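You operate a simulated robot arm through the tools that you are given. There is no shell and no other tool. Be economical: measure what you need, move in short steps, check, and stop when the job is done.

The job below is to be done with a simulated robot arm. You get a single attempt, and the scene is never put back.

TASK
Put the shackle from the top of the test bench on the deck cart shelf. Turn the torque dial to 30. Stack the 50 mm adapter from the bench top on top of the 30 mm adapter. Fetch the wash brush and set it on top of the brown carton on the top of the green table. Take the round drift with the smallest size on its label from the top of the green table and leave it on the black pad. Fetch the open hook that says "2" from the top of the yellow table and set it on the shelf of the test bench. Fetch the cleaner tray and set it on the cover plate on the top of the yellow table. Turn the valve dial to +10 bar. Take the end cover on the shelf of the test bench and put it away on the bench top. The order is free. Set down upright: round drift.
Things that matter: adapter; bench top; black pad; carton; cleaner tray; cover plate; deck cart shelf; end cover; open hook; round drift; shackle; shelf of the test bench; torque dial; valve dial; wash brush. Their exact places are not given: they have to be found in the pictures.

The check looks at the end state, three seconds after you hand in, the way a careful person would. Anything else that was tipped, shoved, dropped, spilled or broken makes it a failure. A push-on lid holds only when it is set on centred and level and pressed home; a screw cap is set on level and turned clockwise until tight.

THE ROBOT
A 7-joint arm with a two-finger parallel gripper on a trunk, on a base that drives. Base frame: it is fixed to the floor where the robot stands at the start and does not move with it; the origin is under the middle of the robot, x ahead of it, y to its left, z up; the surface under the hand at the start is at about z = 0.9. Readings come in m, rad, newtons and seconds.
With the tool pointing down near the work surface it reaches from about 0.38 to 0.88 m from the robot's upright axis, wherever it stands. Its first joint turns from -2.897 to 2.897 rad. Places, roughly: adapter [-4, -4.25, 1]; bench top [-4.3, -4.1, 1]; black pad (8x8x3 cm) [-3.5, -1.9, 0.9]; carton [-3.75, -1.75, 1]; cleaner tray (16x12x3 cm) [-1.1, 0.9, 0.4]; cover plate [-1.75, -0.75, 0.75]; deck cart shelf [-1.2, 0.8, 0.4]; end cover [1.25, 0.75, 0.5]; open hook [-2, -0.5, 0.75]; round drift [-3.5, -2, 0.75]; shackle [0.75, -0.25, 1]; shelf of the test bench [1.1, 0.8, 0.4]; torque dial [-4.8, -3.9, 1]; valve dial [0.5, 0.2, 0.9]; wash brush (17x4x5 cm) [-3.1, -4.6, 1]. Payload 3.43 kg.
Tool frame: the origin (TCP) lies between the finger pads and is the grasp point; the fingertips stand 0.034 m ahead of it; z points along the fingers, y is the line along which they close. Largest opening 0.128 m; finger width 0.024, thickness 0.012; the body of the gripper, 0.048 by 0.13 m, starts 0.096 m behind the TCP.
Orientation is that of the tool frame in the base frame, as a unit quaternion [x, y, z, w]. With the fingers straight down and closing along the base's y, the tool's x points along the base's -x, its y along +y and its z along -z.

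THE INTERFACE
- The arm moves only by the tool drive_tool. Its argument "moves" is a list of rows, each a list of 7 numbers: the shift along the tool's x, y, z in units of 20 mm (1.0 is 20 mm), then the turn, a rotation vector about the tool's x, y, z in units of 6 degrees (1.0 is 6 degrees), then the finger opening in m, from 0 to 0.128. In form: [[dx, dy, dz, ax, ay, az, grip], ...]. A call has 1 to 10 rows; each row shifts and turns the commanded pose from where the row before left it, along the tool's axes as they then stand. A call with a number of a shift or a turn outside -1 to 1 is refused whole. Rows are played at 5 a second. More than 0.05 m and 0.15 rad between two rows, or a gripper value outside its range, and nothing of the call is played. Where a pose cannot be reached the arm comes as near as it can. A force on the tool above 40 N (or 10 N above the force at the start of the call, whichever is more), or a blocked arm, ends the call early, and 0.2 s more pass. Each finger travels about 0.153 m/s and halts on what it meets, pressing with about 29 N; the grip force reading is that of the motor and also rises with nothing between the fingers. The clock runs only during rows and for 0.2 s after the last one: add rows that do not move to give the fingers time. The reply holds the time, the measured pose of the TCP, the force on the tool along the base axes, the opening and the grip force, in the units named above and with some noise, with the torque about the TCP (base axes, N m) and any sound that the robot's microphone picked up.
- Cameras (640 x 400 px; columns grow to the right, rows downward): "scene" is now at [0.1841, 0.019, 1.5575]; the picture's right is [0.28, -0.96, 0.00], its down [-0.70, -0.21, -0.68] and it looks along [0.66, 0.19, -0.73] (base axes); focal length 260 px, centre (320, 200). "wrist" rides on the gripper at [0.076, -0.011, -0.16] in the tool frame; the picture's right is [0.15, 0.99, 0.00], its down [-0.88, 0.13, -0.46] and it looks along [-0.45, 0.07, 0.89] (tool axes); focal length 234 px, centre (320, 200).
- snapshot(camera): a new picture of that camera. It takes no simulated time.
- base_move(legs): drives the robot by 1 to 6 legs, each [ahead, turn to the left] in m and rad, along the robot's own axes; the way and the turn of a leg run together, so that a leg with both is an arc; at most 1.5 m and 3.142 rad a leg. The arm and the cameras ride along, it lands a little off, and it stops where it bumps. It gives what a move gives.
- aim_head(pan, tilt): turns the head with the scene camera to pan (to the left, within 2.304 rad either way) and tilt (down, from -0.506 to 1.204), counted from straight ahead of the robot. It gives what a move gives.
- probe_pixels(camera, pixels): there is no depth. For up to 12 entries [column, row, z] of the newest picture of that camera ("zoom" is the newest enlarged one), the place [x, y] in the base frame at which the ray of that pixel passes the height z, good to about 0.002 m. It takes no simulated time.
- enlarge(camera, box): a new picture of the part [left, top, right, bottom] of that camera's present view, enlarged. It takes no simulated time.
- finish_job(): hands the job in; it is judged then, once.

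Keep the steps short. Do not move on a guess: measure, check each grasp and each placing, and mend mistakes. In all there are 322 turns and 186 pictures (those below and enlarged ones count). Leave the gripper open and the arm clear of the work at the hand-in unless told otherwise, and finish with a single line.

The tools are called after "Call:" as a command line: name --pt "numbers of a row" for each row, then --argument value for the rest, lists and objects as JSON in quotes. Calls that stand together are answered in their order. drive_tool: Moves the arm, as the interface text tells. Its arguments: {"type":"object","properties":{"moves":{"type":"array","items":{"type":"array","items":{"type":"number"}}}},"required":["moves"]} The other tools are called the same way: base_move (legs) drives the base; aim_head (pan, tilt) turns the head that bears the scene camera; snapshot (camera) takes a picture; probe_pixels (camera, pixels) gives the place at which the rays of pixels pass given heights; enlarge (camera, box) takes an enlarged picture of a part of a camera's view; finish_job () hands the job in.

At the start:

```text
time_s: 0.0
tool_pos: [0.5281, 0.1326, 1.247]
orientation: [0.0, 1.0, 0.0, -0.001]
force: [1.3, 0.7, -0.2]
ft_torque: [-0.01, 0.0, 0.01]
width: 0.1281
grip_force: 0.1
robot x, y, heading: [-0.0015, 0.0002, 0.0]
head pan, tilt: [0.288, 0.819]
```

scene: 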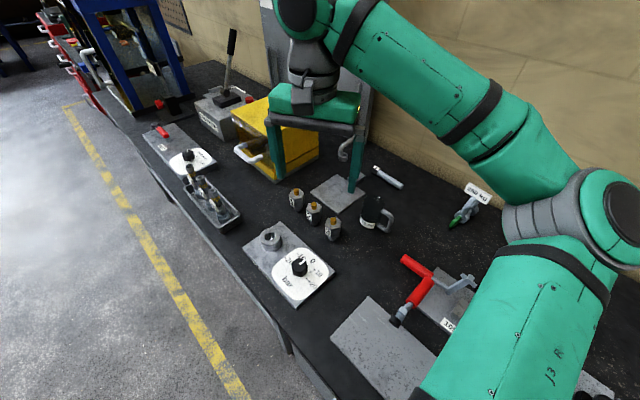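
wrist: 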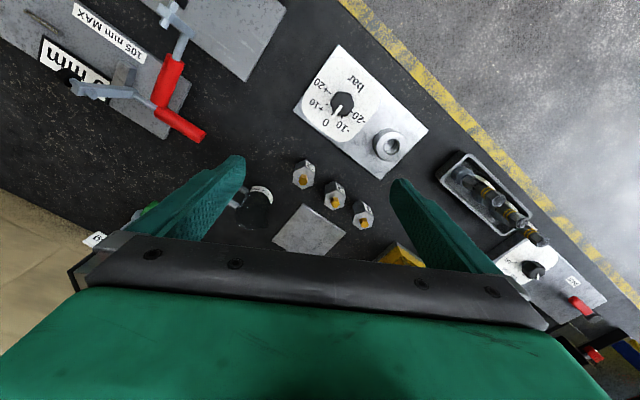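

I start by looking closely at the valve dial and at the right part of the bench for the shackle.

Call:
enlarge --camera "scene" --box '[220, 200, 380, 320]'

Call:
aim_head --pan -0.4 --tilt 0.8

Call:
snapshot --camera "scene"

```text
3.33 times, centred on (300, 260) of scene
```

zoom: 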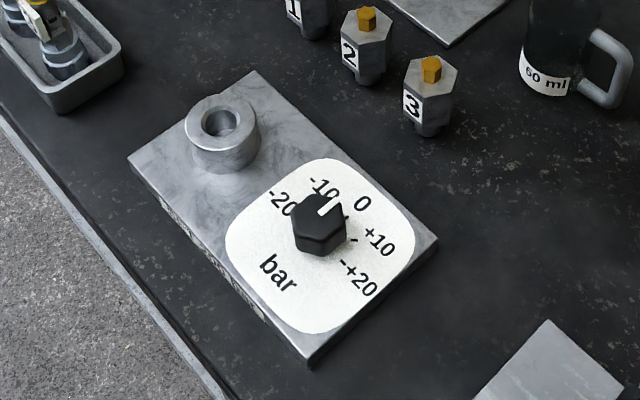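

```text
time_s: 1.1
tool_pos: [0.5288, 0.1308, 1.2467]
orientation: [0.001, 1.0, 0.0, -0.001]
force: [0.3, 0.5, -0.8]
ft_torque: [0.01, 0.0, 0.03]
width: 0.1281
grip_force: 0.0
robot x, y, heading: [-0.0001, 0.0011, 0.002]
head pan, tilt: [-0.4, 0.799]
```

```text
182 pictures are left
```

scene: 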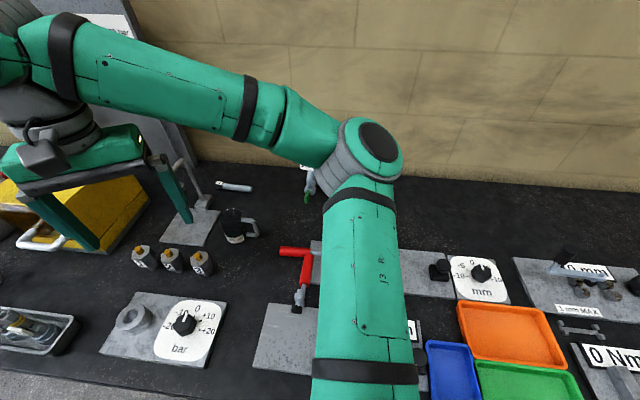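

Next I look left to see the bench's end and shelf, then around the room.

Call:
aim_head --pan 0.7 --tilt 0.6

Call:
snapshot --camera "scene"

Call:
aim_head --pan 1.9 --tilt 0.5

Call:
snapshot --camera "scene"

Call:
aim_head --pan -2.2 --tilt 0.3

Call:
snapshot --camera "scene"

```text
time_s: 2.4
tool_pos: [0.5294, 0.1319, 1.2458]
orientation: [0.0, 1.0, 0.0, 0.0]
force: [0.9, 0.2, -0.3]
ft_torque: [0.01, -0.01, -0.01]
width: 0.1281
grip_force: 0.0
robot x, y, heading: [-0.0036, -0.0018, -0.002]
head pan, tilt: [0.7, 0.6]
```

```text
181 pictures are left
```

scene: 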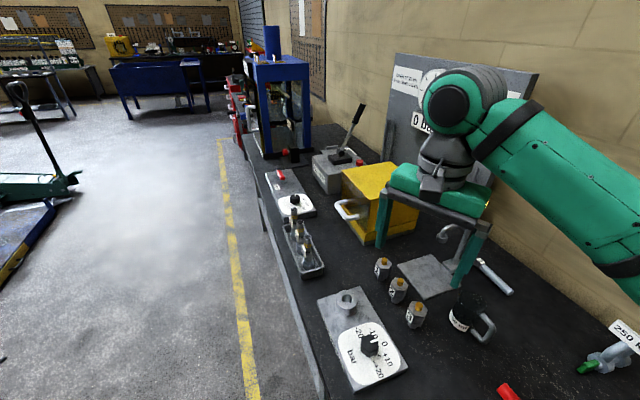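

```text
time_s: 3.8
tool_pos: [0.5289, 0.1309, 1.2458]
orientation: [0.001, 1.0, 0.0, 0.0]
force: [-0.4, -0.4, 0.0]
ft_torque: [0.01, 0.02, 0.03]
width: 0.1279
grip_force: 0.0
robot x, y, heading: [-0.0041, -0.0046, 0.002]
head pan, tilt: [1.901, 0.499]
```

```text
180 pictures are left
```

scene: 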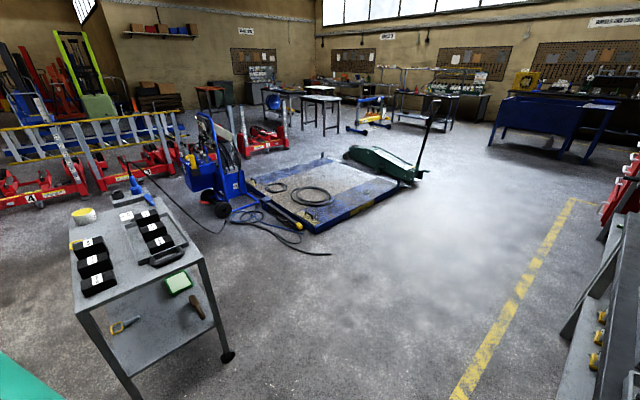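

```text
time_s: 7.1
tool_pos: [0.5284, 0.1328, 1.246]
orientation: [0.0, 1.0, 0.0, 0.0]
force: [0.6, 0.1, 0.4]
ft_torque: [0.04, -0.01, 0.0]
width: 0.1281
grip_force: 0.2
robot x, y, heading: [0.001, -0.0061, 0.005]
head pan, tilt: [-2.201, 0.3]
```

```text
179 pictures are left
```

scene: 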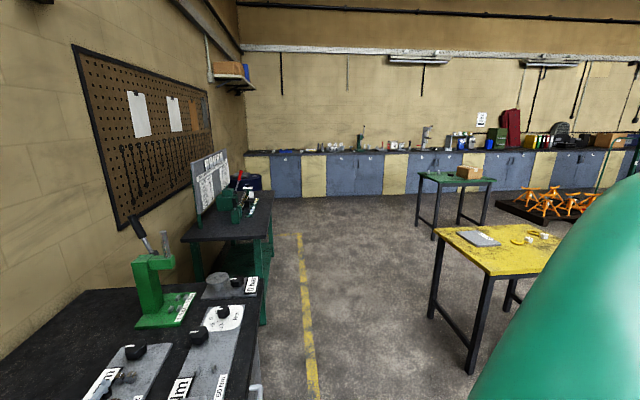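

Now the valve dial. I aim the head back at it and measure.

Call:
aim_head --pan 0.288 --tilt 0.819

Call:
enlarge --camera "scene" --box '[256, 215, 352, 275]'

Call:
enlarge --camera "wrist" --box '[280, 40, 440, 140]'

```text
time_s: 9.4
tool_pos: [0.5286, 0.132, 1.2457]
orientation: [0.0, 1.0, -0.001, 0.0]
force: [1.1, -0.2, -0.2]
ft_torque: [-0.03, -0.02, 0.01]
width: 0.1281
grip_force: 0.0
robot x, y, heading: [-0.0011, -0.0026, 0.001]
head pan, tilt: [0.288, 0.819]
```

```text
6.67 times, centred on (304, 245) of scene
```

zoom: 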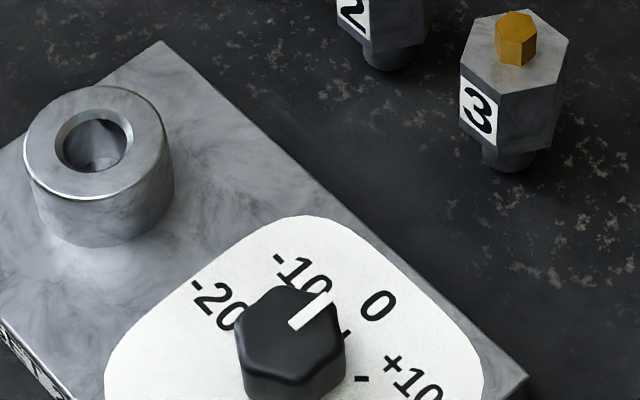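

```text
4.00 times, centred on (360, 90) of wrist
```

zoom: 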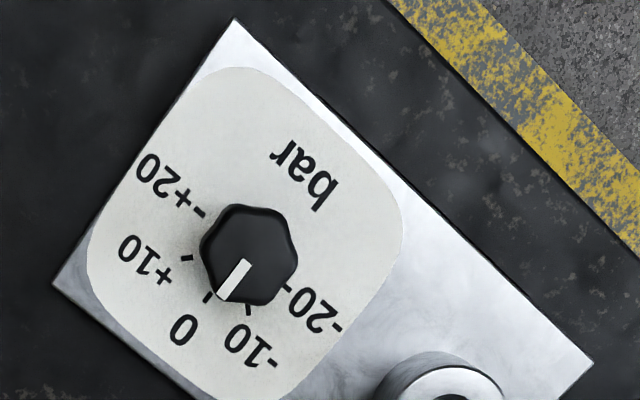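

I probe the knob and plate corners in this wrist zoom at several heights.

Call:
probe_pixels --camera "zoom" --pixels '[[246, 254, 0.92], [246, 254, 0.94], [246, 254, 0.96], [234, 18, 0.92], [592, 363, 0.92], [53, 285, 0.92], [216, 296, 0.94], [249, 258, 0.94]]'

Call:
enlarge --camera "scene" --box '[240, 220, 368, 300]'

```text
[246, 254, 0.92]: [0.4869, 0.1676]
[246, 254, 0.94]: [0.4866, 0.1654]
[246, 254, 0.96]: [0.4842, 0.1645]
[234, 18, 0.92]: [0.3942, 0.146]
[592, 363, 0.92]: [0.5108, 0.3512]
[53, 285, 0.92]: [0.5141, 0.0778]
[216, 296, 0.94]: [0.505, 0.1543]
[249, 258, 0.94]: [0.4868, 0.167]
```

```text
5.00 times, centred on (304, 260) of scene
```

zoom: 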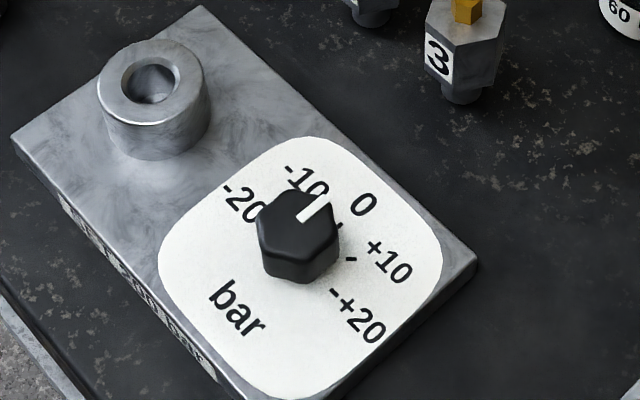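

Call:
probe_pixels --camera "zoom" --pixels '[[297, 222, 0.92], [297, 222, 0.94], [297, 222, 0.96], [478, 262, 0.92], [202, 6, 0.92], [12, 138, 0.92], [478, 262, 0.94]]'

```text
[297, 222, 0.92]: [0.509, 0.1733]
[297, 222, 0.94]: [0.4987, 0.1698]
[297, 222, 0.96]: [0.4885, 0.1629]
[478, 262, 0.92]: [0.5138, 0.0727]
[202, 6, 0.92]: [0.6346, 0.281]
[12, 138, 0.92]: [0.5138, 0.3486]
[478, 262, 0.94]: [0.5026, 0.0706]
```

Knob top is near (0.485, 0.164, 0.96), plate at 0.92. I move over it, turn the hand to the flats, and go down part-way.

Call:
drive_tool --pt "1 0.8 0 0 0 0 0.09" --pt "1 0.8 1 0 0 -1 0.09" --pt "0.18 0 1 0 0 -1 0.09" --pt "0 0 1 0 0 -1 0.09" --pt "0 0 1 0 0 -1 0.09" --pt "0 0 1 0 0 -1 0.09" --pt "0 0 1 0 0 -1 0.09" --pt "0 0 1 0 0 0 0.09" --pt "0 0 1 0 0 0 0.09" --pt "0 0 0 0 0 0 0.09"

Call:
snapshot --camera "wrist"

```text
time_s: 11.6
tool_pos: [0.4855, 0.1638, 1.0866]
orientation: [-0.309, 0.951, 0.0, 0.0]
force: [-0.5, -0.2, 1.0]
ft_torque: [0.05, -0.01, 0.0]
width: 0.0902
grip_force: 0.0
robot x, y, heading: [-0.001, -0.0036, 0.004]
head pan, tilt: [0.288, 0.819]
```

```text
175 pictures are left
```

wrist: 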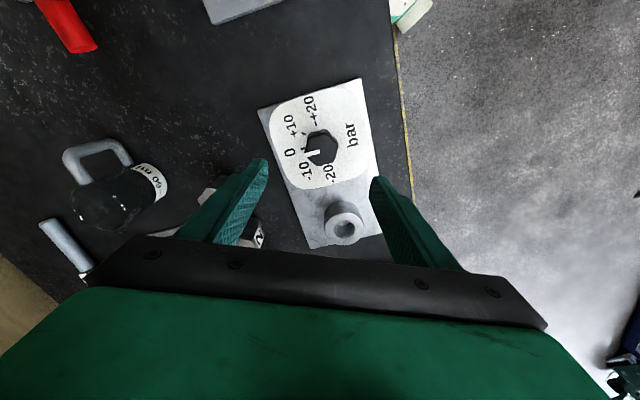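

Knob at (320,150) is right where the hand will land. Check its orientation.

Call:
enlarge --camera "wrist" --box '[240, 80, 400, 180]'

```text
4.00 times, centred on (320, 130) of wrist
```

zoom: 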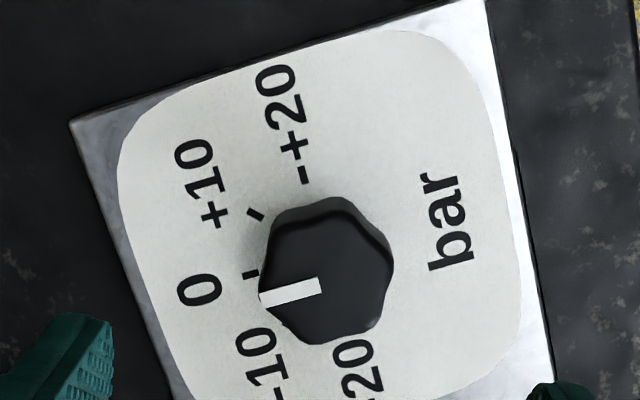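

I correct the hand by about 10° to match the flats, then go down to z 0.962.

Call:
drive_tool --pt "0 0 1 0 0 0.8 0.09" --pt "0 0 1 0 0 0.8 0.09" --pt "0 0 1 0 0 0 0.09" --pt "0 0 1 0 0 0 0.09" --pt "0 0 1 0 0 0 0.09" --pt "0 0 0.8 0 0 0 0.09" --pt "0 0 0.4 0 0 0 0.09" --pt "0 0 0 0 0 0 0.09"

Call:
drive_tool --pt "0 0 0 0 0 0 0.05" --pt "0 0 0 0 0 0 0.03" --pt "0 0 0 0 0 0 0.02" --pt "0 0 0 0 0 0 0.02"

Call:
snapshot --camera "wrist"

```text
time_s: 13.4
tool_pos: [0.4851, 0.1637, 0.9627]
orientation: [-0.228, 0.974, -0.001, 0.0]
force: [0.1, -0.1, 0.5]
ft_torque: [-0.02, 0.02, 0.01]
width: 0.0899
grip_force: 0.1
robot x, y, heading: [-0.0009, -0.0017, -0.001]
head pan, tilt: [0.288, 0.819]
```

```text
time_s: 14.4
tool_pos: [0.484, 0.1653, 0.9606]
orientation: [-0.229, 0.973, 0.002, 0.0]
force: [-9.5, 27.4, -3.0]
ft_torque: [0.81, -0.35, 0.03]
width: 0.0426
grip_force: 45.2
robot x, y, heading: [-0.0019, -0.0029, -0.001]
head pan, tilt: [0.288, 0.819]
```

```text
173 pictures are left
```

wrist: 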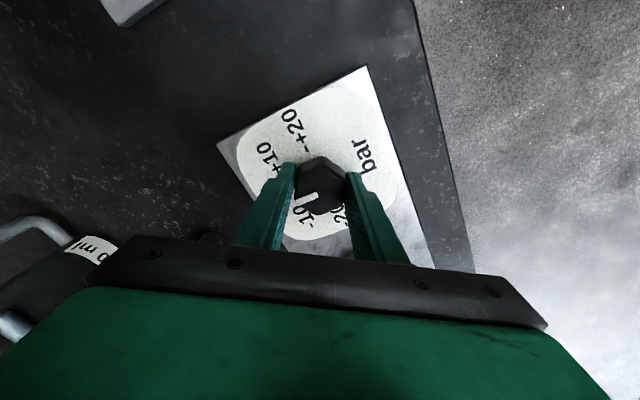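

Held at 0.0426 wide, with a side load: the hand is a bit off centre. I ease toward tool +y and turn the knob clockwise about 45°.

Call:
drive_tool --pt "0 0.08 0 0 0 0 0.02" --pt "0 0 0 0 0 1 0.02" --pt "0 0 0 0 0 1 0.02" --pt "0 0 0 0 0 1 0.02" --pt "0 0 0 0 0 1 0.02" --pt "0 0 0 0 0 1 0.02" --pt "0 0 0 0 0 1 0.02" --pt "0 0 0 0 0 1 0.02" --pt "0 0 0 0 0 0.5 0.02" --pt "0 0 0 0 0 0 0.02"

Call:
snapshot --camera "wrist"

```text
time_s: 16.6
tool_pos: [0.4844, 0.1668, 0.9622]
orientation: [0.163, 0.987, 0.0, 0.001]
force: [9.7, 26.8, -0.3]
ft_torque: [0.08, -0.83, 0.08]
width: 0.042
grip_force: 45.0
robot x, y, heading: [0.0004, -0.0018, -0.0]
head pan, tilt: [0.288, 0.819]
```

```text
172 pictures are left
```

wrist: 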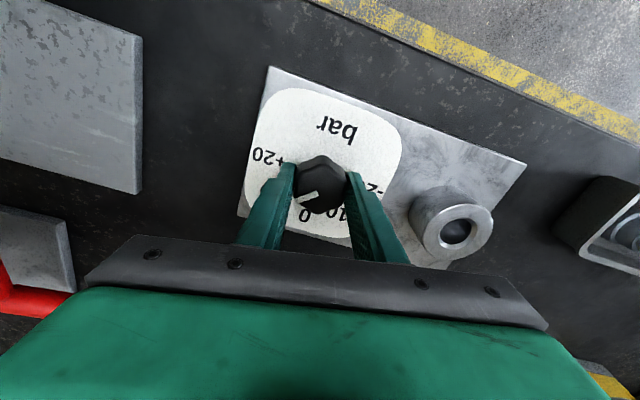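

Open, lift, and view the dial straight from above.

Call:
drive_tool --pt "0 0 0 0 0 0 0.09" --pt "0 0 0 0 0 0 0.09" --pt "0 0 -1 0 0 0 0.09" --pt "0 0 -1 0 0 0 0.09" --pt "-1 0 -1 0 0 0 0.09" --pt "-1 0 -1 0 0 0 0.09" --pt "-1 0 -1 0 0 0 0.09" --pt "-0.8 0.5 -1 0 0 0 0.09" --pt "0 0 0 0 0 0 0.09"

Call:
snapshot --camera "wrist"

```text
time_s: 18.6
tool_pos: [0.5582, 0.1495, 1.0813]
orientation: [0.161, 0.987, 0.0, 0.0]
force: [0.1, 0.1, 0.1]
ft_torque: [-0.01, -0.01, 0.0]
width: 0.09
grip_force: 0.1
robot x, y, heading: [-0.0049, -0.0029, 0.0]
head pan, tilt: [0.288, 0.819]
```

```text
171 pictures are left
```

wrist: 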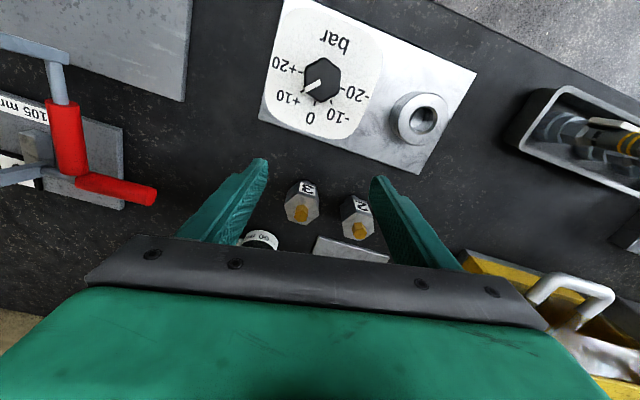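

Call:
enlarge --camera "wrist" --box '[264, 40, 376, 110]'

```text
5.71 times, centred on (320, 75) of wrist
```

zoom: 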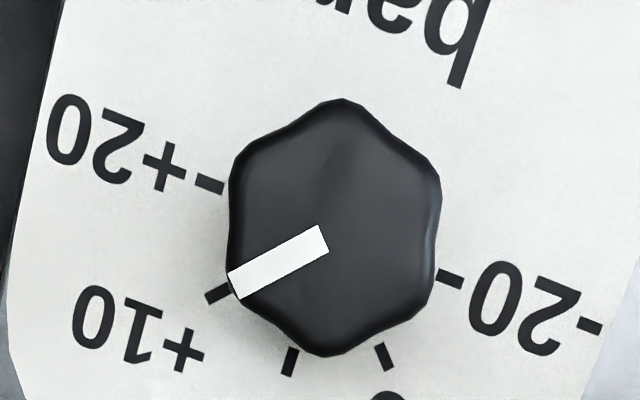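

The pointer lies exactly along the +10 tick: valve dial done. Now the shackle: raise the arm and look.

Call:
drive_tool --pt "0.5 1 -1 0 0 -1 0.1" --pt "0.5 1 -1 0 0 -1 0.1" --pt "0 1 -1 0 0 -1 0.1" --pt "0 1 -1 0 0 0 0.1" --pt "0 1 -1 0 0 0 0.1" --pt "0 1 -1 0 0 0 0.1" --pt "0 0 -1 0 0 0 0.1" --pt "0 0 -1 0 0 0 0.1"

Call:
aim_head --pan -0.3 --tilt 0.8

Call:
snapshot --camera "scene"

```text
time_s: 20.4
tool_pos: [0.554, 0.2755, 1.2424]
orientation: [0.006, 1.0, 0.0, 0.001]
force: [0.1, -0.4, 0.5]
ft_torque: [0.02, -0.02, 0.02]
width: 0.1
grip_force: 0.0
robot x, y, heading: [0.0011, -0.0007, -0.001]
head pan, tilt: [0.288, 0.819]
```

```text
time_s: 21.4
tool_pos: [0.5532, 0.2751, 1.2407]
orientation: [0.004, 1.0, 0.001, 0.0]
force: [1.1, 0.1, -0.2]
ft_torque: [0.02, 0.02, 0.04]
width: 0.1001
grip_force: 0.1
robot x, y, heading: [0.0014, -0.0041, -0.004]
head pan, tilt: [-0.3, 0.799]
```

```text
169 pictures are left
```

scene: 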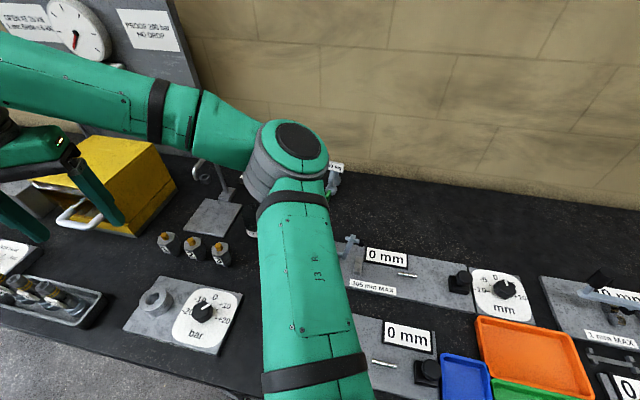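

Call:
probe_pixels --camera "scene" --pixels '[[335, 182, 0.92], [400, 200, 0.92], [350, 250, 0.92], [10, 330, 0.9], [345, 235, 0.92]]'

Call:
drive_tool --pt "0.5 -1 0 0 0 0 0.1" --pt "0.5 -1 0 0 0 0 0.1" --pt "0 -1 0 0 0 0 0.1" --pt "0 -1 0 0 0 0 0.1" --pt "0 -1 0 0 0 0 0.1" --pt "0 -1 0 0 0 0 0.1" --pt "0 -1 0 0 0 0 0.1" --pt "0 -1 0 0 0 0 0.1" --pt "0 -1 0 0 0 0 0.1" --pt "0 -1 0 0 0 0 0.1"

Call:
drive_tool --pt "0 -1 0 0 0 0 0.1" --pt "0 -1 0 0 0 0 0.1" --pt "0 -1 0 0 0 0 0.1" --pt "0 -1 0 0 0 0 0.1" --pt "0 -1 0 0 0 0 0.1" --pt "0 -1 0 0 0 0 0.1" --pt "0 -1 0 0 0 0 0.1" --pt "0 -1 0 0 0 0 0.1" --pt "0 -1 0 0 0 0 0.1" --pt "0 -1 0 0 0 0 0.1"

Call:
snapshot --camera "wrist"

Call:
snapshot --camera "scene"

```text
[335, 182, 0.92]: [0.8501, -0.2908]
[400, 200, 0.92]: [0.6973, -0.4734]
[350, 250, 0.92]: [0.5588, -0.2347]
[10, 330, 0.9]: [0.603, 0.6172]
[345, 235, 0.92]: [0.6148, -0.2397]
```

```text
time_s: 23.6
tool_pos: [0.5313, 0.0744, 1.2419]
orientation: [0.006, 1.0, 0.0, 0.001]
force: [-0.7, 0.1, 0.5]
ft_torque: [0.0, 0.0, -0.02]
width: 0.1001
grip_force: 0.1
robot x, y, heading: [-0.0008, -0.0012, 0.004]
head pan, tilt: [-0.3, 0.799]
```

```text
time_s: 25.8
tool_pos: [0.5298, -0.1244, 1.2414]
orientation: [0.005, 1.0, 0.0, 0.0]
force: [0.3, -0.1, 0.4]
ft_torque: [-0.06, -0.01, -0.02]
width: 0.0997
grip_force: 0.0
robot x, y, heading: [-0.0039, 0.0014, 0.002]
head pan, tilt: [-0.3, 0.799]
```

```text
168 pictures are left
```

wrist: 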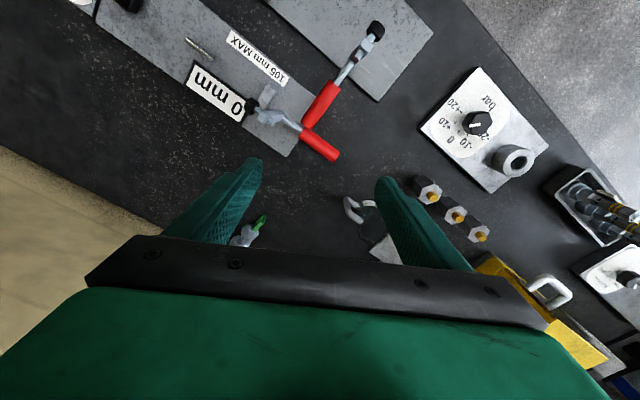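

```text
167 pictures are left
```

scene: 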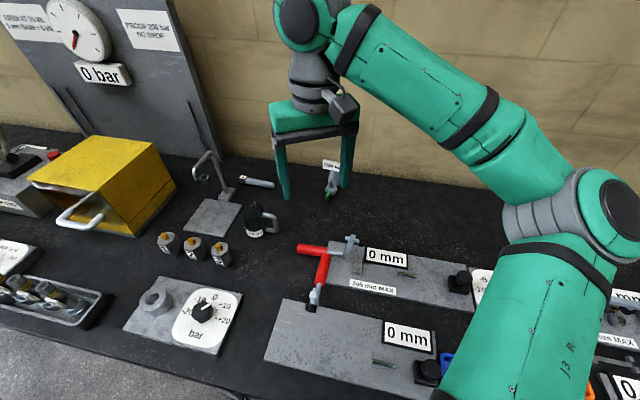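

Call:
enlarge --camera "scene" --box '[270, 140, 398, 220]'

Call:
enlarge --camera "scene" --box '[270, 220, 430, 320]'

```text
5.00 times, centred on (334, 180) of scene
```

zoom: 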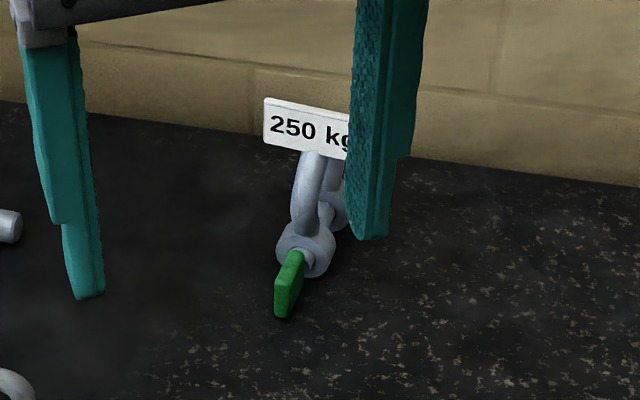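

```text
4.00 times, centred on (350, 270) of scene
```

zoom: 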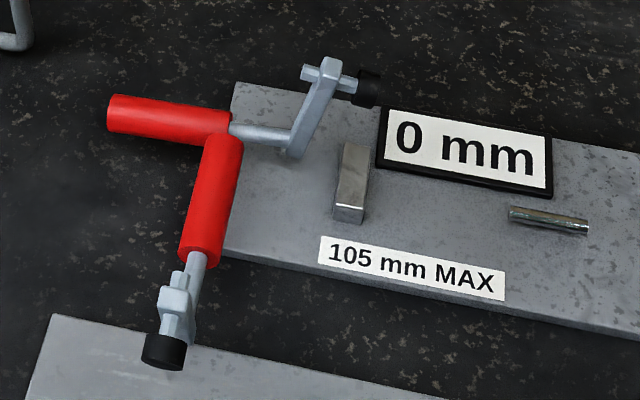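

The shackle stands upright with a "250 kg" tag. I move the wrist camera nearer.

Call:
drive_tool --pt "-1 -1 0 0 0 0 0.1" --pt "-1 -1 0 0 0 0 0.1" --pt "-1 -1 0 0 0 0 0.1" --pt "-1 0 0 0 0 0 0.1" --pt "-1 0 0 0 0 0 0.1" --pt "-1 0 0 0 0 0 0.1" --pt "-1 0 0 0 0 0 0.1" --pt "-1 0 0 0 0 0 0.1"

Call:
snapshot --camera "wrist"

```text
time_s: 27.6
tool_pos: [0.6897, -0.1884, 1.2421]
orientation: [0.007, 1.0, 0.0, 0.0]
force: [-0.5, 0.7, 0.1]
ft_torque: [-0.02, -0.03, -0.01]
width: 0.0999
grip_force: 0.1
robot x, y, heading: [0.0022, 0.0005, 0.001]
head pan, tilt: [-0.3, 0.799]
```

```text
164 pictures are left
```

wrist: 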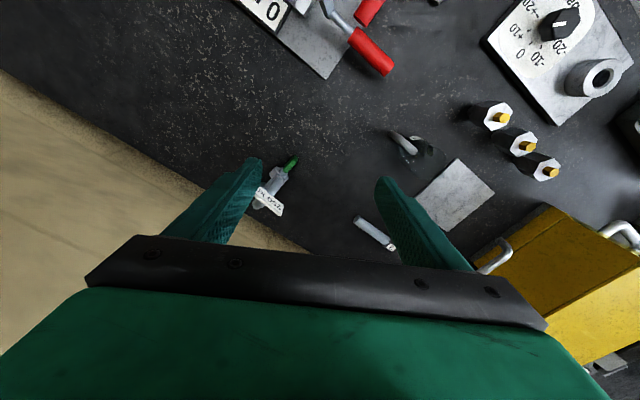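

Call:
enlarge --camera "wrist" --box '[220, 130, 348, 210]'

Call:
probe_pixels --camera "wrist" --pixels '[[292, 160, 0.92], [268, 201, 0.95], [268, 201, 0.97], [268, 201, 0.99]]'

Call:
snapshot --camera "scene"

```text
5.00 times, centred on (284, 170) of wrist
```

zoom: 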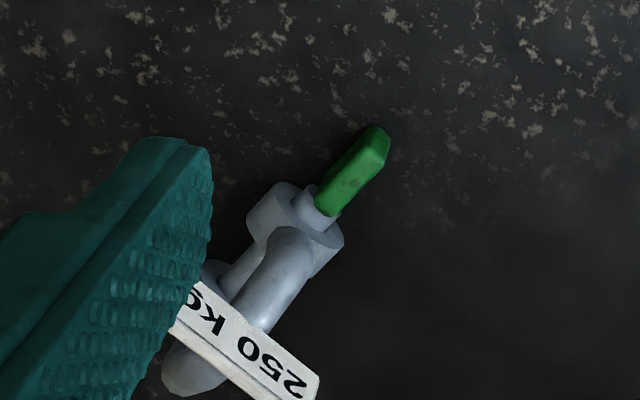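

```text
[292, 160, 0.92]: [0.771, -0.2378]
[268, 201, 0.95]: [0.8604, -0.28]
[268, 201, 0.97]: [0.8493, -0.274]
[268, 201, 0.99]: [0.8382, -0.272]
```

```text
162 pictures are left
```

scene: 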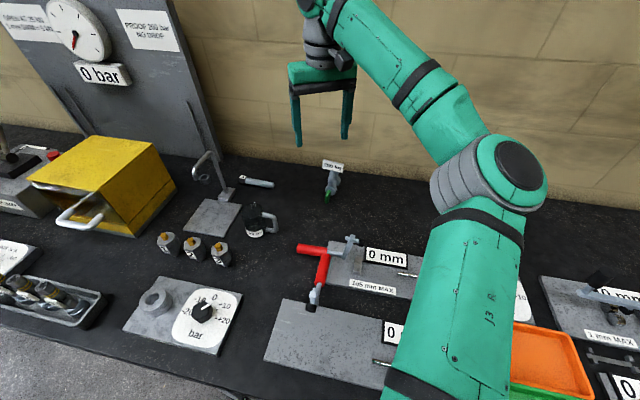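

Call:
enlarge --camera "scene" --box '[300, 150, 364, 210]'

Call:
probe_pixels --camera "scene" --pixels '[[332, 168, 0.97], [332, 168, 0.98], [332, 168, 0.99], [332, 168, 1.0], [328, 198, 0.91], [328, 198, 0.92], [0, 330, 0.9], [200, 400, 0.9]]'

```text
6.67 times, centred on (332, 180) of scene
```

zoom: 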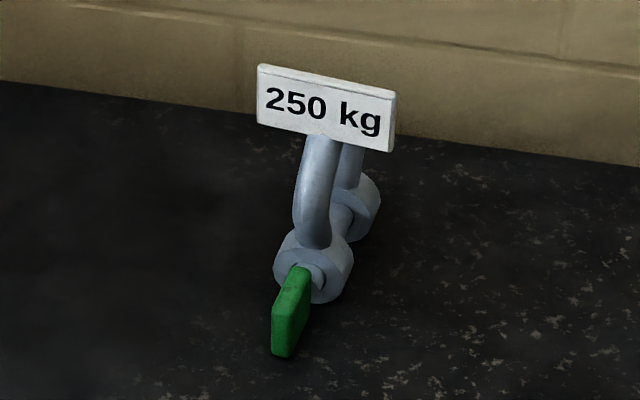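

```text
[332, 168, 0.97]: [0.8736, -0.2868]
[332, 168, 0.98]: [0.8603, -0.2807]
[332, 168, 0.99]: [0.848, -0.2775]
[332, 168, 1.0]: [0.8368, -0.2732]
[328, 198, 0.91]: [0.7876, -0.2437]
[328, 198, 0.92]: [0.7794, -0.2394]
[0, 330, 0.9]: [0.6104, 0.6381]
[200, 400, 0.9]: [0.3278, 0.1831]
```

Call:
probe_pixels --camera "zoom" --pixels '[[312, 268, 0.92], [356, 212, 0.92], [280, 352, 0.9], [318, 136, 0.97], [318, 136, 0.96], [350, 150, 0.97], [325, 100, 0.99]]'

```text
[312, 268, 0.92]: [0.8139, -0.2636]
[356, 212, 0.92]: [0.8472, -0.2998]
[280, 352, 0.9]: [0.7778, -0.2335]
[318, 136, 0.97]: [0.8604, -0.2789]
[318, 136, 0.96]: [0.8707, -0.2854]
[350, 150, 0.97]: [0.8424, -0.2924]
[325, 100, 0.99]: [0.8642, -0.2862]
```

The shackle is at reach limit. I check how much room there is between the robot and the bench.

Call:
aim_head --pan 0.6 --tilt 1.2

Call:
snapshot --camera "scene"

```text
time_s: 28.8
tool_pos: [0.688, -0.1874, 1.2411]
orientation: [0.005, 1.0, 0.0, -0.001]
force: [0.0, -0.2, 0.4]
ft_torque: [0.0, 0.02, 0.02]
width: 0.1
grip_force: 0.1
robot x, y, heading: [0.0006, 0.0022, 0.002]
head pan, tilt: [0.6, 1.201]
```

```text
160 pictures are left
```

scene: 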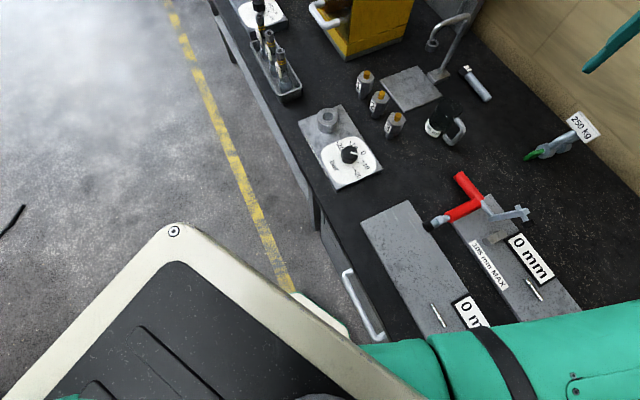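

I turn the robot to face the bench squarely (about -0.52 rad) with the arm high, to gain reach.

Call:
base_move --legs '[[0, -0.52]]'

Call:
aim_head --pan 0.3 --tilt 1.2

Call:
snapshot --camera "scene"

```text
time_s: 30.8
tool_pos: [0.5013, -0.5105, 1.2418]
orientation: [0.267, 0.964, 0.0, 0.0]
force: [-0.3, 0.4, -0.1]
ft_torque: [-0.01, 0.01, 0.01]
width: 0.1
grip_force: 0.1
robot x, y, heading: [-0.0001, -0.0025, -0.534]
head pan, tilt: [0.6, 1.201]
```

```text
time_s: 31.6
tool_pos: [0.4995, -0.511, 1.2419]
orientation: [0.267, 0.964, 0.0, 0.0]
force: [0.3, -0.5, 0.3]
ft_torque: [0.03, 0.01, 0.0]
width: 0.0999
grip_force: 0.1
robot x, y, heading: [-0.0014, -0.0024, -0.531]
head pan, tilt: [0.3, 1.201]
```

```text
159 pictures are left
```

scene: 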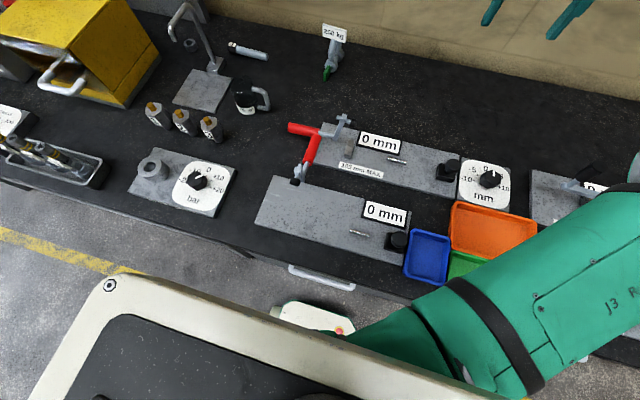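

There is a gap to the bench. I drive ahead 6 cm.

Call:
base_move --legs '[[0.06, 0]]'

Call:
snapshot --camera "scene"

```text
time_s: 32.6
tool_pos: [0.5532, -0.5416, 1.2414]
orientation: [0.266, 0.964, 0.001, -0.001]
force: [-0.4, 0.8, -0.2]
ft_torque: [-0.01, -0.01, 0.02]
width: 0.0999
grip_force: 0.1
robot x, y, heading: [0.0524, -0.0321, -0.531]
head pan, tilt: [0.3, 1.201]
```

```text
158 pictures are left
```

scene: 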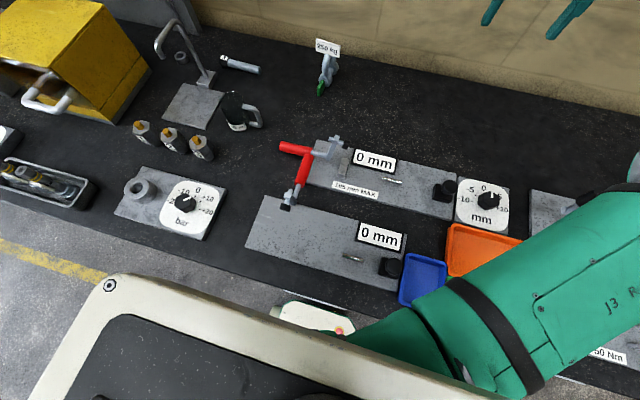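

No bump. Now I swing the hand over the shackle.

Call:
drive_tool --pt "-0.2 1 0 0 0 0 0.1" --pt "-0.2 1 0 0 0 0 0.1" --pt "-0.2 1 0 0 0 0 0.1" --pt "-0.2 1 0 0 0 0 0.1" --pt "-0.2 1 0 0 0 0 0.1" --pt "-0.2 1 0 0 0 0 0.1" --pt "-0.2 1 0 0 0 0 0.1" --pt "-0.2 1 0 0 0 0 0.1" --pt "-0.2 1 0 0 0 0 0.1" --pt "-0.2 1 0 0 0 0 0.1"

Call:
drive_tool --pt "-0.4 1 0 0 0 0.9 0.1" --pt "-0.4 1 0 0 0 0.9 0.1" --pt "-0.4 1 0 0 0 0 0.1" --pt "-0.4 1 0 0 0 0 0.1" --pt "-0.4 1 0.5 0 0 0 0.1" --pt "-0.4 1 1 0 0 0 0.1" --pt "-0.4 1 1 0 0 0 0.1" --pt "-0.4 1 1 0 0 0 0.1"

Call:
snapshot --camera "wrist"

```text
time_s: 34.8
tool_pos: [0.6918, -0.3911, 1.2404]
orientation: [0.267, 0.964, 0.0, 0.0]
force: [-0.3, 0.1, 1.0]
ft_torque: [0.02, 0.02, 0.0]
width: 0.0999
grip_force: 0.1
robot x, y, heading: [0.0527, -0.0339, -0.528]
head pan, tilt: [0.3, 1.201]
```

```text
time_s: 36.6
tool_pos: [0.8413, -0.3115, 1.1718]
orientation: [0.357, 0.934, 0.0, 0.001]
force: [0.1, -0.2, -0.2]
ft_torque: [0.07, -0.06, -0.01]
width: 0.0998
grip_force: 0.1
robot x, y, heading: [0.051, -0.0327, -0.529]
head pan, tilt: [0.3, 1.201]
```

```text
157 pictures are left
```

wrist: 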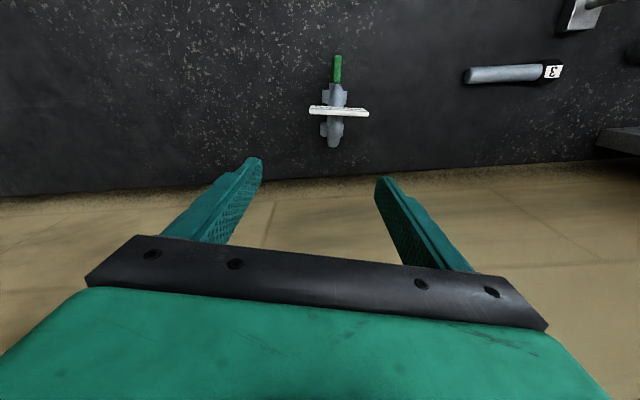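

Call:
enlarge --camera "wrist" --box '[288, 50, 384, 150]'

Call:
enlarge --camera "scene" --box '[290, 30, 370, 110]'

```text
4.00 times, centred on (336, 100) of wrist
```

zoom: 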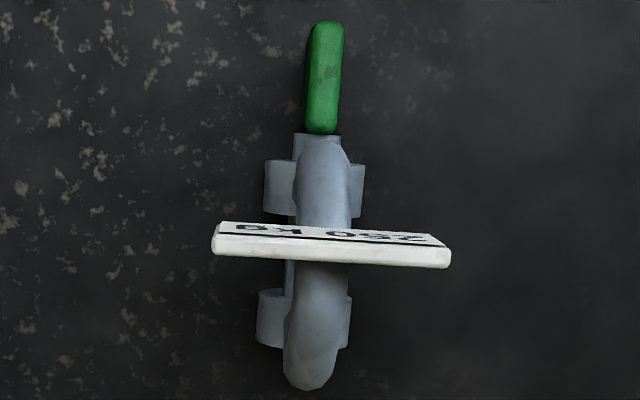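

```text
5.00 times, centred on (330, 70) of scene
```

zoom: 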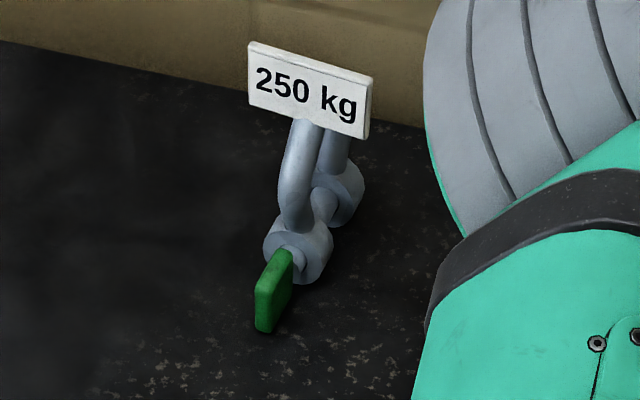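

Call:
probe_pixels --camera "wrist" --pixels '[[369, 112, 0.98], [369, 112, 0.99], [369, 112, 1.0], [369, 112, 1.01], [309, 108, 1.0], [338, 111, 0.97], [337, 85, 0.97], [334, 146, 0.95], [335, 55, 0.91]]'

Call:
probe_pixels --camera "zoom" --pixels '[[252, 44, 0.98], [252, 44, 0.99], [252, 44, 1.0], [252, 44, 1.01], [318, 122, 0.97], [318, 122, 0.98], [295, 225, 0.93], [262, 328, 0.9]]'

```text
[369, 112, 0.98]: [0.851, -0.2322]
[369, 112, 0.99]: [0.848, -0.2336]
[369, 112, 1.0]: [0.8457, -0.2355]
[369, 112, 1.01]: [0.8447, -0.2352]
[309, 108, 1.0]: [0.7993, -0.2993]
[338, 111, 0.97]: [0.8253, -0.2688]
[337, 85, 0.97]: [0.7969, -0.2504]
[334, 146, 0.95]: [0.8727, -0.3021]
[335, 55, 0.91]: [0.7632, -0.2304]
```

```text
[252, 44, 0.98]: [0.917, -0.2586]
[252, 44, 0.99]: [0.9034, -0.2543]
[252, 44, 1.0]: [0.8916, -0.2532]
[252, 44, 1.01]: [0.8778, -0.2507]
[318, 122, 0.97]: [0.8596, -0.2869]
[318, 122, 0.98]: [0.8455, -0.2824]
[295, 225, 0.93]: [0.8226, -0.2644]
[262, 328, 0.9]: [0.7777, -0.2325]
```

The bow plane runs along about -36°. I centre over it, turn the hand 96° so the fingers close along the bow's plane (clear of the tag), then look again.

Call:
drive_tool --pt "0.74 0.52 0 0 0 0 0.12" --pt "0.74 0.53 0 0 0 0 0.12" --pt "0 0 0 0 0 -1 0.128" --pt "0 0 0 0 0 -1 0.128" --pt "0 0 0 0 0 -1 0.128" --pt "0 0 0 0 0 -1 0.128" --pt "0 0 0 0 0 -1 0.128" --pt "0 0 0 0 0 -1 0.128" --pt "0 0 0 0 0 -1 0.128" --pt "0 0 0 0 0 -1 0.128"

Call:
drive_tool --pt "0 0 0 0 0 -1 0.128" --pt "0 0 0 0 0 -1 0.128" --pt "0 0 0 0 0 -1 0.128" --pt "0 0 0 0 0 -1 0.128" --pt "0 0 0 0 0 -1 0.128" --pt "0 0 0 0 0 -1 0.128" --pt "0 0 0 0 0 -1 0.128" --pt "0 0 0 0 0 -1 0.128" --pt "0 0 0 0 0 0 0.128"

Call:
snapshot --camera "wrist"

```text
time_s: 38.8
tool_pos: [0.834, -0.2739, 1.1718]
orientation: [-0.055, 0.998, -0.001, 0.0]
force: [0.2, 0.2, -0.3]
ft_torque: [0.02, 0.0, 0.0]
width: 0.1281
grip_force: 0.0
robot x, y, heading: [0.0529, -0.0315, -0.533]
head pan, tilt: [0.3, 1.201]
```

```text
time_s: 40.8
tool_pos: [0.8328, -0.273, 1.1717]
orientation: [-0.456, 0.89, 0.001, 0.0]
force: [-0.2, -0.2, 0.5]
ft_torque: [0.0, -0.01, -0.03]
width: 0.1279
grip_force: 0.1
robot x, y, heading: [0.0507, -0.0338, -0.535]
head pan, tilt: [0.3, 1.201]
```

```text
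154 pictures are left
```

wrist: 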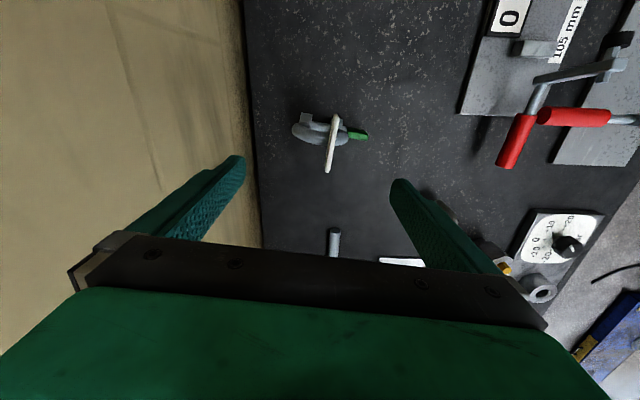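

Call:
probe_pixels --camera "wrist" --pixels '[[250, 100, 0.9], [262, 240, 0.9], [293, 131, 0.95], [334, 143, 1.0], [367, 134, 0.91], [330, 118, 1.03], [330, 170, 1.03], [348, 128, 0.96]]'

Call:
enlarge --camera "wrist" --box '[280, 95, 384, 185]'

```text
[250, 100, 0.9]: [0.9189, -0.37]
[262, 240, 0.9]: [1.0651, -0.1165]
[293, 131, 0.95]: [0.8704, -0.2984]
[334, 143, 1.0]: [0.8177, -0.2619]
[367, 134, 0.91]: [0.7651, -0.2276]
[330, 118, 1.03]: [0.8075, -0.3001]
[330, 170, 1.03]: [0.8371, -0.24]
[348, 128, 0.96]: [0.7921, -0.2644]
```

```text
4.44 times, centred on (332, 140) of wrist
```

zoom: 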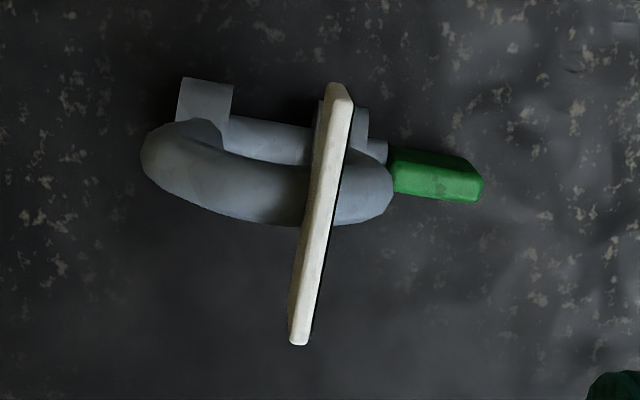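

The bow plane is more like 152°, so I turn 7° more and lower to z ≈ 0.975.

Call:
drive_tool --pt "0 0.1 1 0 0 -0.6 0.128" --pt "0 0 1 0 0 -0.6 0.128" --pt "0 0 1 0 0 0 0.128" --pt "0 0 1 0 0 0 0.128" --pt "0 0 1 0 0 0 0.128" --pt "0 0 1 0 0 0 0.128" --pt "0 0 1 0 0 0 0.128" --pt "0 0 0.5 0 0 0 0.128" --pt "0 0 0 0 0 0 0.128"

Call:
snapshot --camera "wrist"

Call:
aim_head --pan 0.2 --tilt 0.8

Call:
enlarge --camera "scene" --box '[240, 80, 400, 200]'

```text
time_s: 42.8
tool_pos: [0.8318, -0.2728, 1.0215]
orientation: [-0.511, 0.86, 0.001, 0.0]
force: [-0.4, -0.8, 0.3]
ft_torque: [-0.03, -0.02, 0.0]
width: 0.128
grip_force: 0.0
robot x, y, heading: [0.0515, -0.0318, -0.539]
head pan, tilt: [0.3, 1.201]
```

```text
152 pictures are left
```

wrist: 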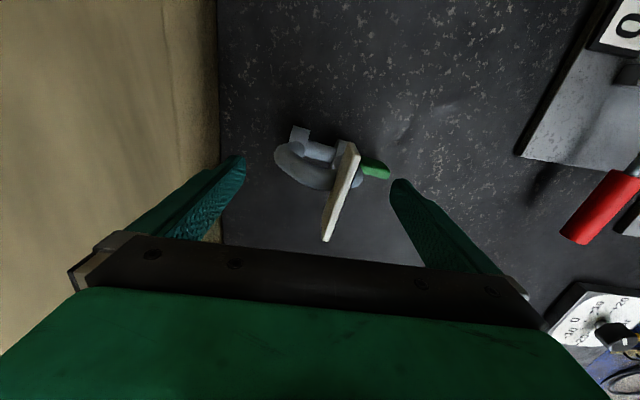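

```text
time_s: 43.7
tool_pos: [0.8333, -0.2727, 1.0207]
orientation: [-0.511, 0.86, 0.0, 0.001]
force: [0.8, 0.0, -0.3]
ft_torque: [-0.01, 0.0, 0.04]
width: 0.1279
grip_force: 0.0
robot x, y, heading: [0.0482, -0.0303, -0.533]
head pan, tilt: [0.201, 0.799]
```

```text
3.33 times, centred on (320, 140) of scene
```

zoom: 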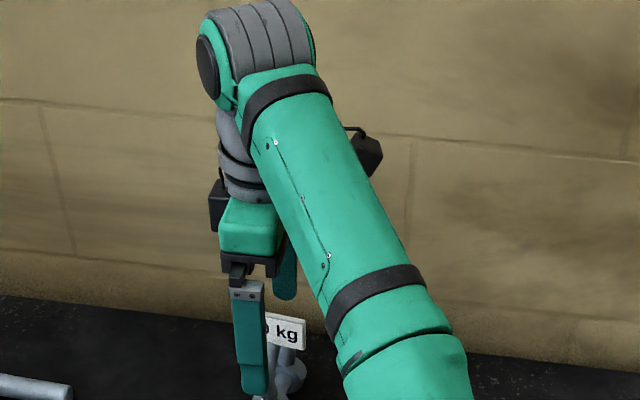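

That extra turn was wrong (bow now tilts in the view); I undo it and lower.

Call:
drive_tool --pt "0 0 0 0 0 0.7 0.128" --pt "0 0 0 0 0 0.6 0.128" --pt "0 0 0 0 0 0 0.128"

Call:
enlarge --camera "wrist" --box '[220, 90, 420, 250]'

```text
time_s: 44.5
tool_pos: [0.8321, -0.2727, 1.0219]
orientation: [-0.451, 0.892, 0.0, 0.0]
force: [0.4, 0.0, 0.0]
ft_torque: [0.05, -0.01, 0.0]
width: 0.1282
grip_force: 0.0
robot x, y, heading: [0.0528, -0.0316, -0.532]
head pan, tilt: [0.201, 0.799]
```

```text
2.50 times, centred on (320, 170) of wrist
```

zoom: 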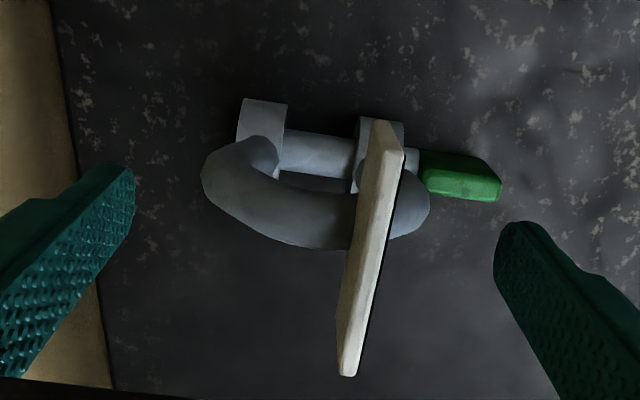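

Centred and aligned now. Lower and close.

Call:
drive_tool --pt "0 0 0.8 0 0 0 0.128" --pt "0 0 0.8 0 0 0 0.128" --pt "0 0 0.8 0 0 0 0.128" --pt "0 0 0 0 0 0 0.1" --pt "0 0 0 0 0 0 0.07" --pt "0 0 0 0 0 0 0.05" --pt "0 0 0 0 0 0 0.05"

Call:
enlarge --camera "wrist" --box '[220, 90, 420, 250]'

```text
time_s: 46.1
tool_pos: [0.8307, -0.2732, 0.973]
orientation: [-0.451, 0.893, 0.0, 0.0]
force: [1.9, -1.2, -0.2]
ft_torque: [0.06, -0.1, -0.02]
width: 0.0877
grip_force: 28.9
robot x, y, heading: [0.051, -0.0312, -0.536]
head pan, tilt: [0.201, 0.799]
```

```text
2.50 times, centred on (320, 170) of wrist
```

zoom: 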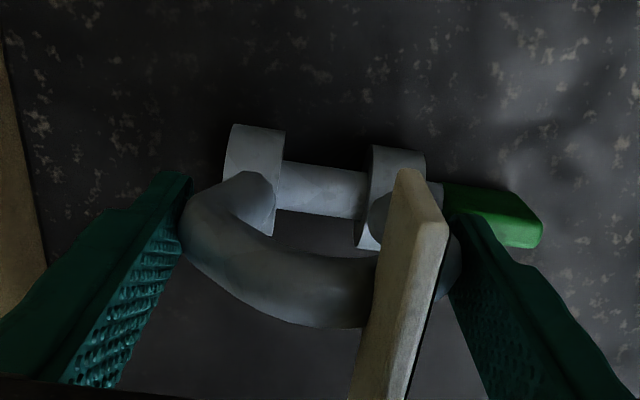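

Held at 0.088. Lift and check.

Call:
drive_tool --pt "0 0 -0.5 0 0 0 0.04" --pt "0 0 -1 0 0 0 0.04" --pt "0 0 -1 0 0 0 0.04" --pt "0 0 -1 0 0 0 0.04" --pt "0 0 0 0 0 0 0.04"

Call:
snapshot --camera "wrist"

```text
time_s: 47.3
tool_pos: [0.8316, -0.2726, 1.0438]
orientation: [-0.45, 0.893, 0.0, 0.0]
force: [0.2, -0.6, -7.4]
ft_torque: [-0.03, -0.04, -0.01]
width: 0.0879
grip_force: 29.0
robot x, y, heading: [0.0507, -0.0312, -0.532]
head pan, tilt: [0.201, 0.799]
```

```text
148 pictures are left
```

wrist: 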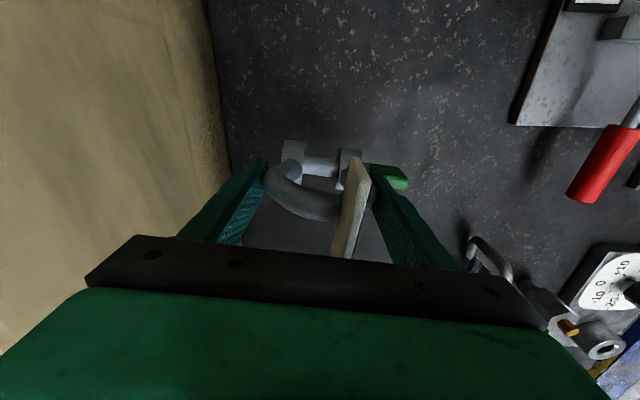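

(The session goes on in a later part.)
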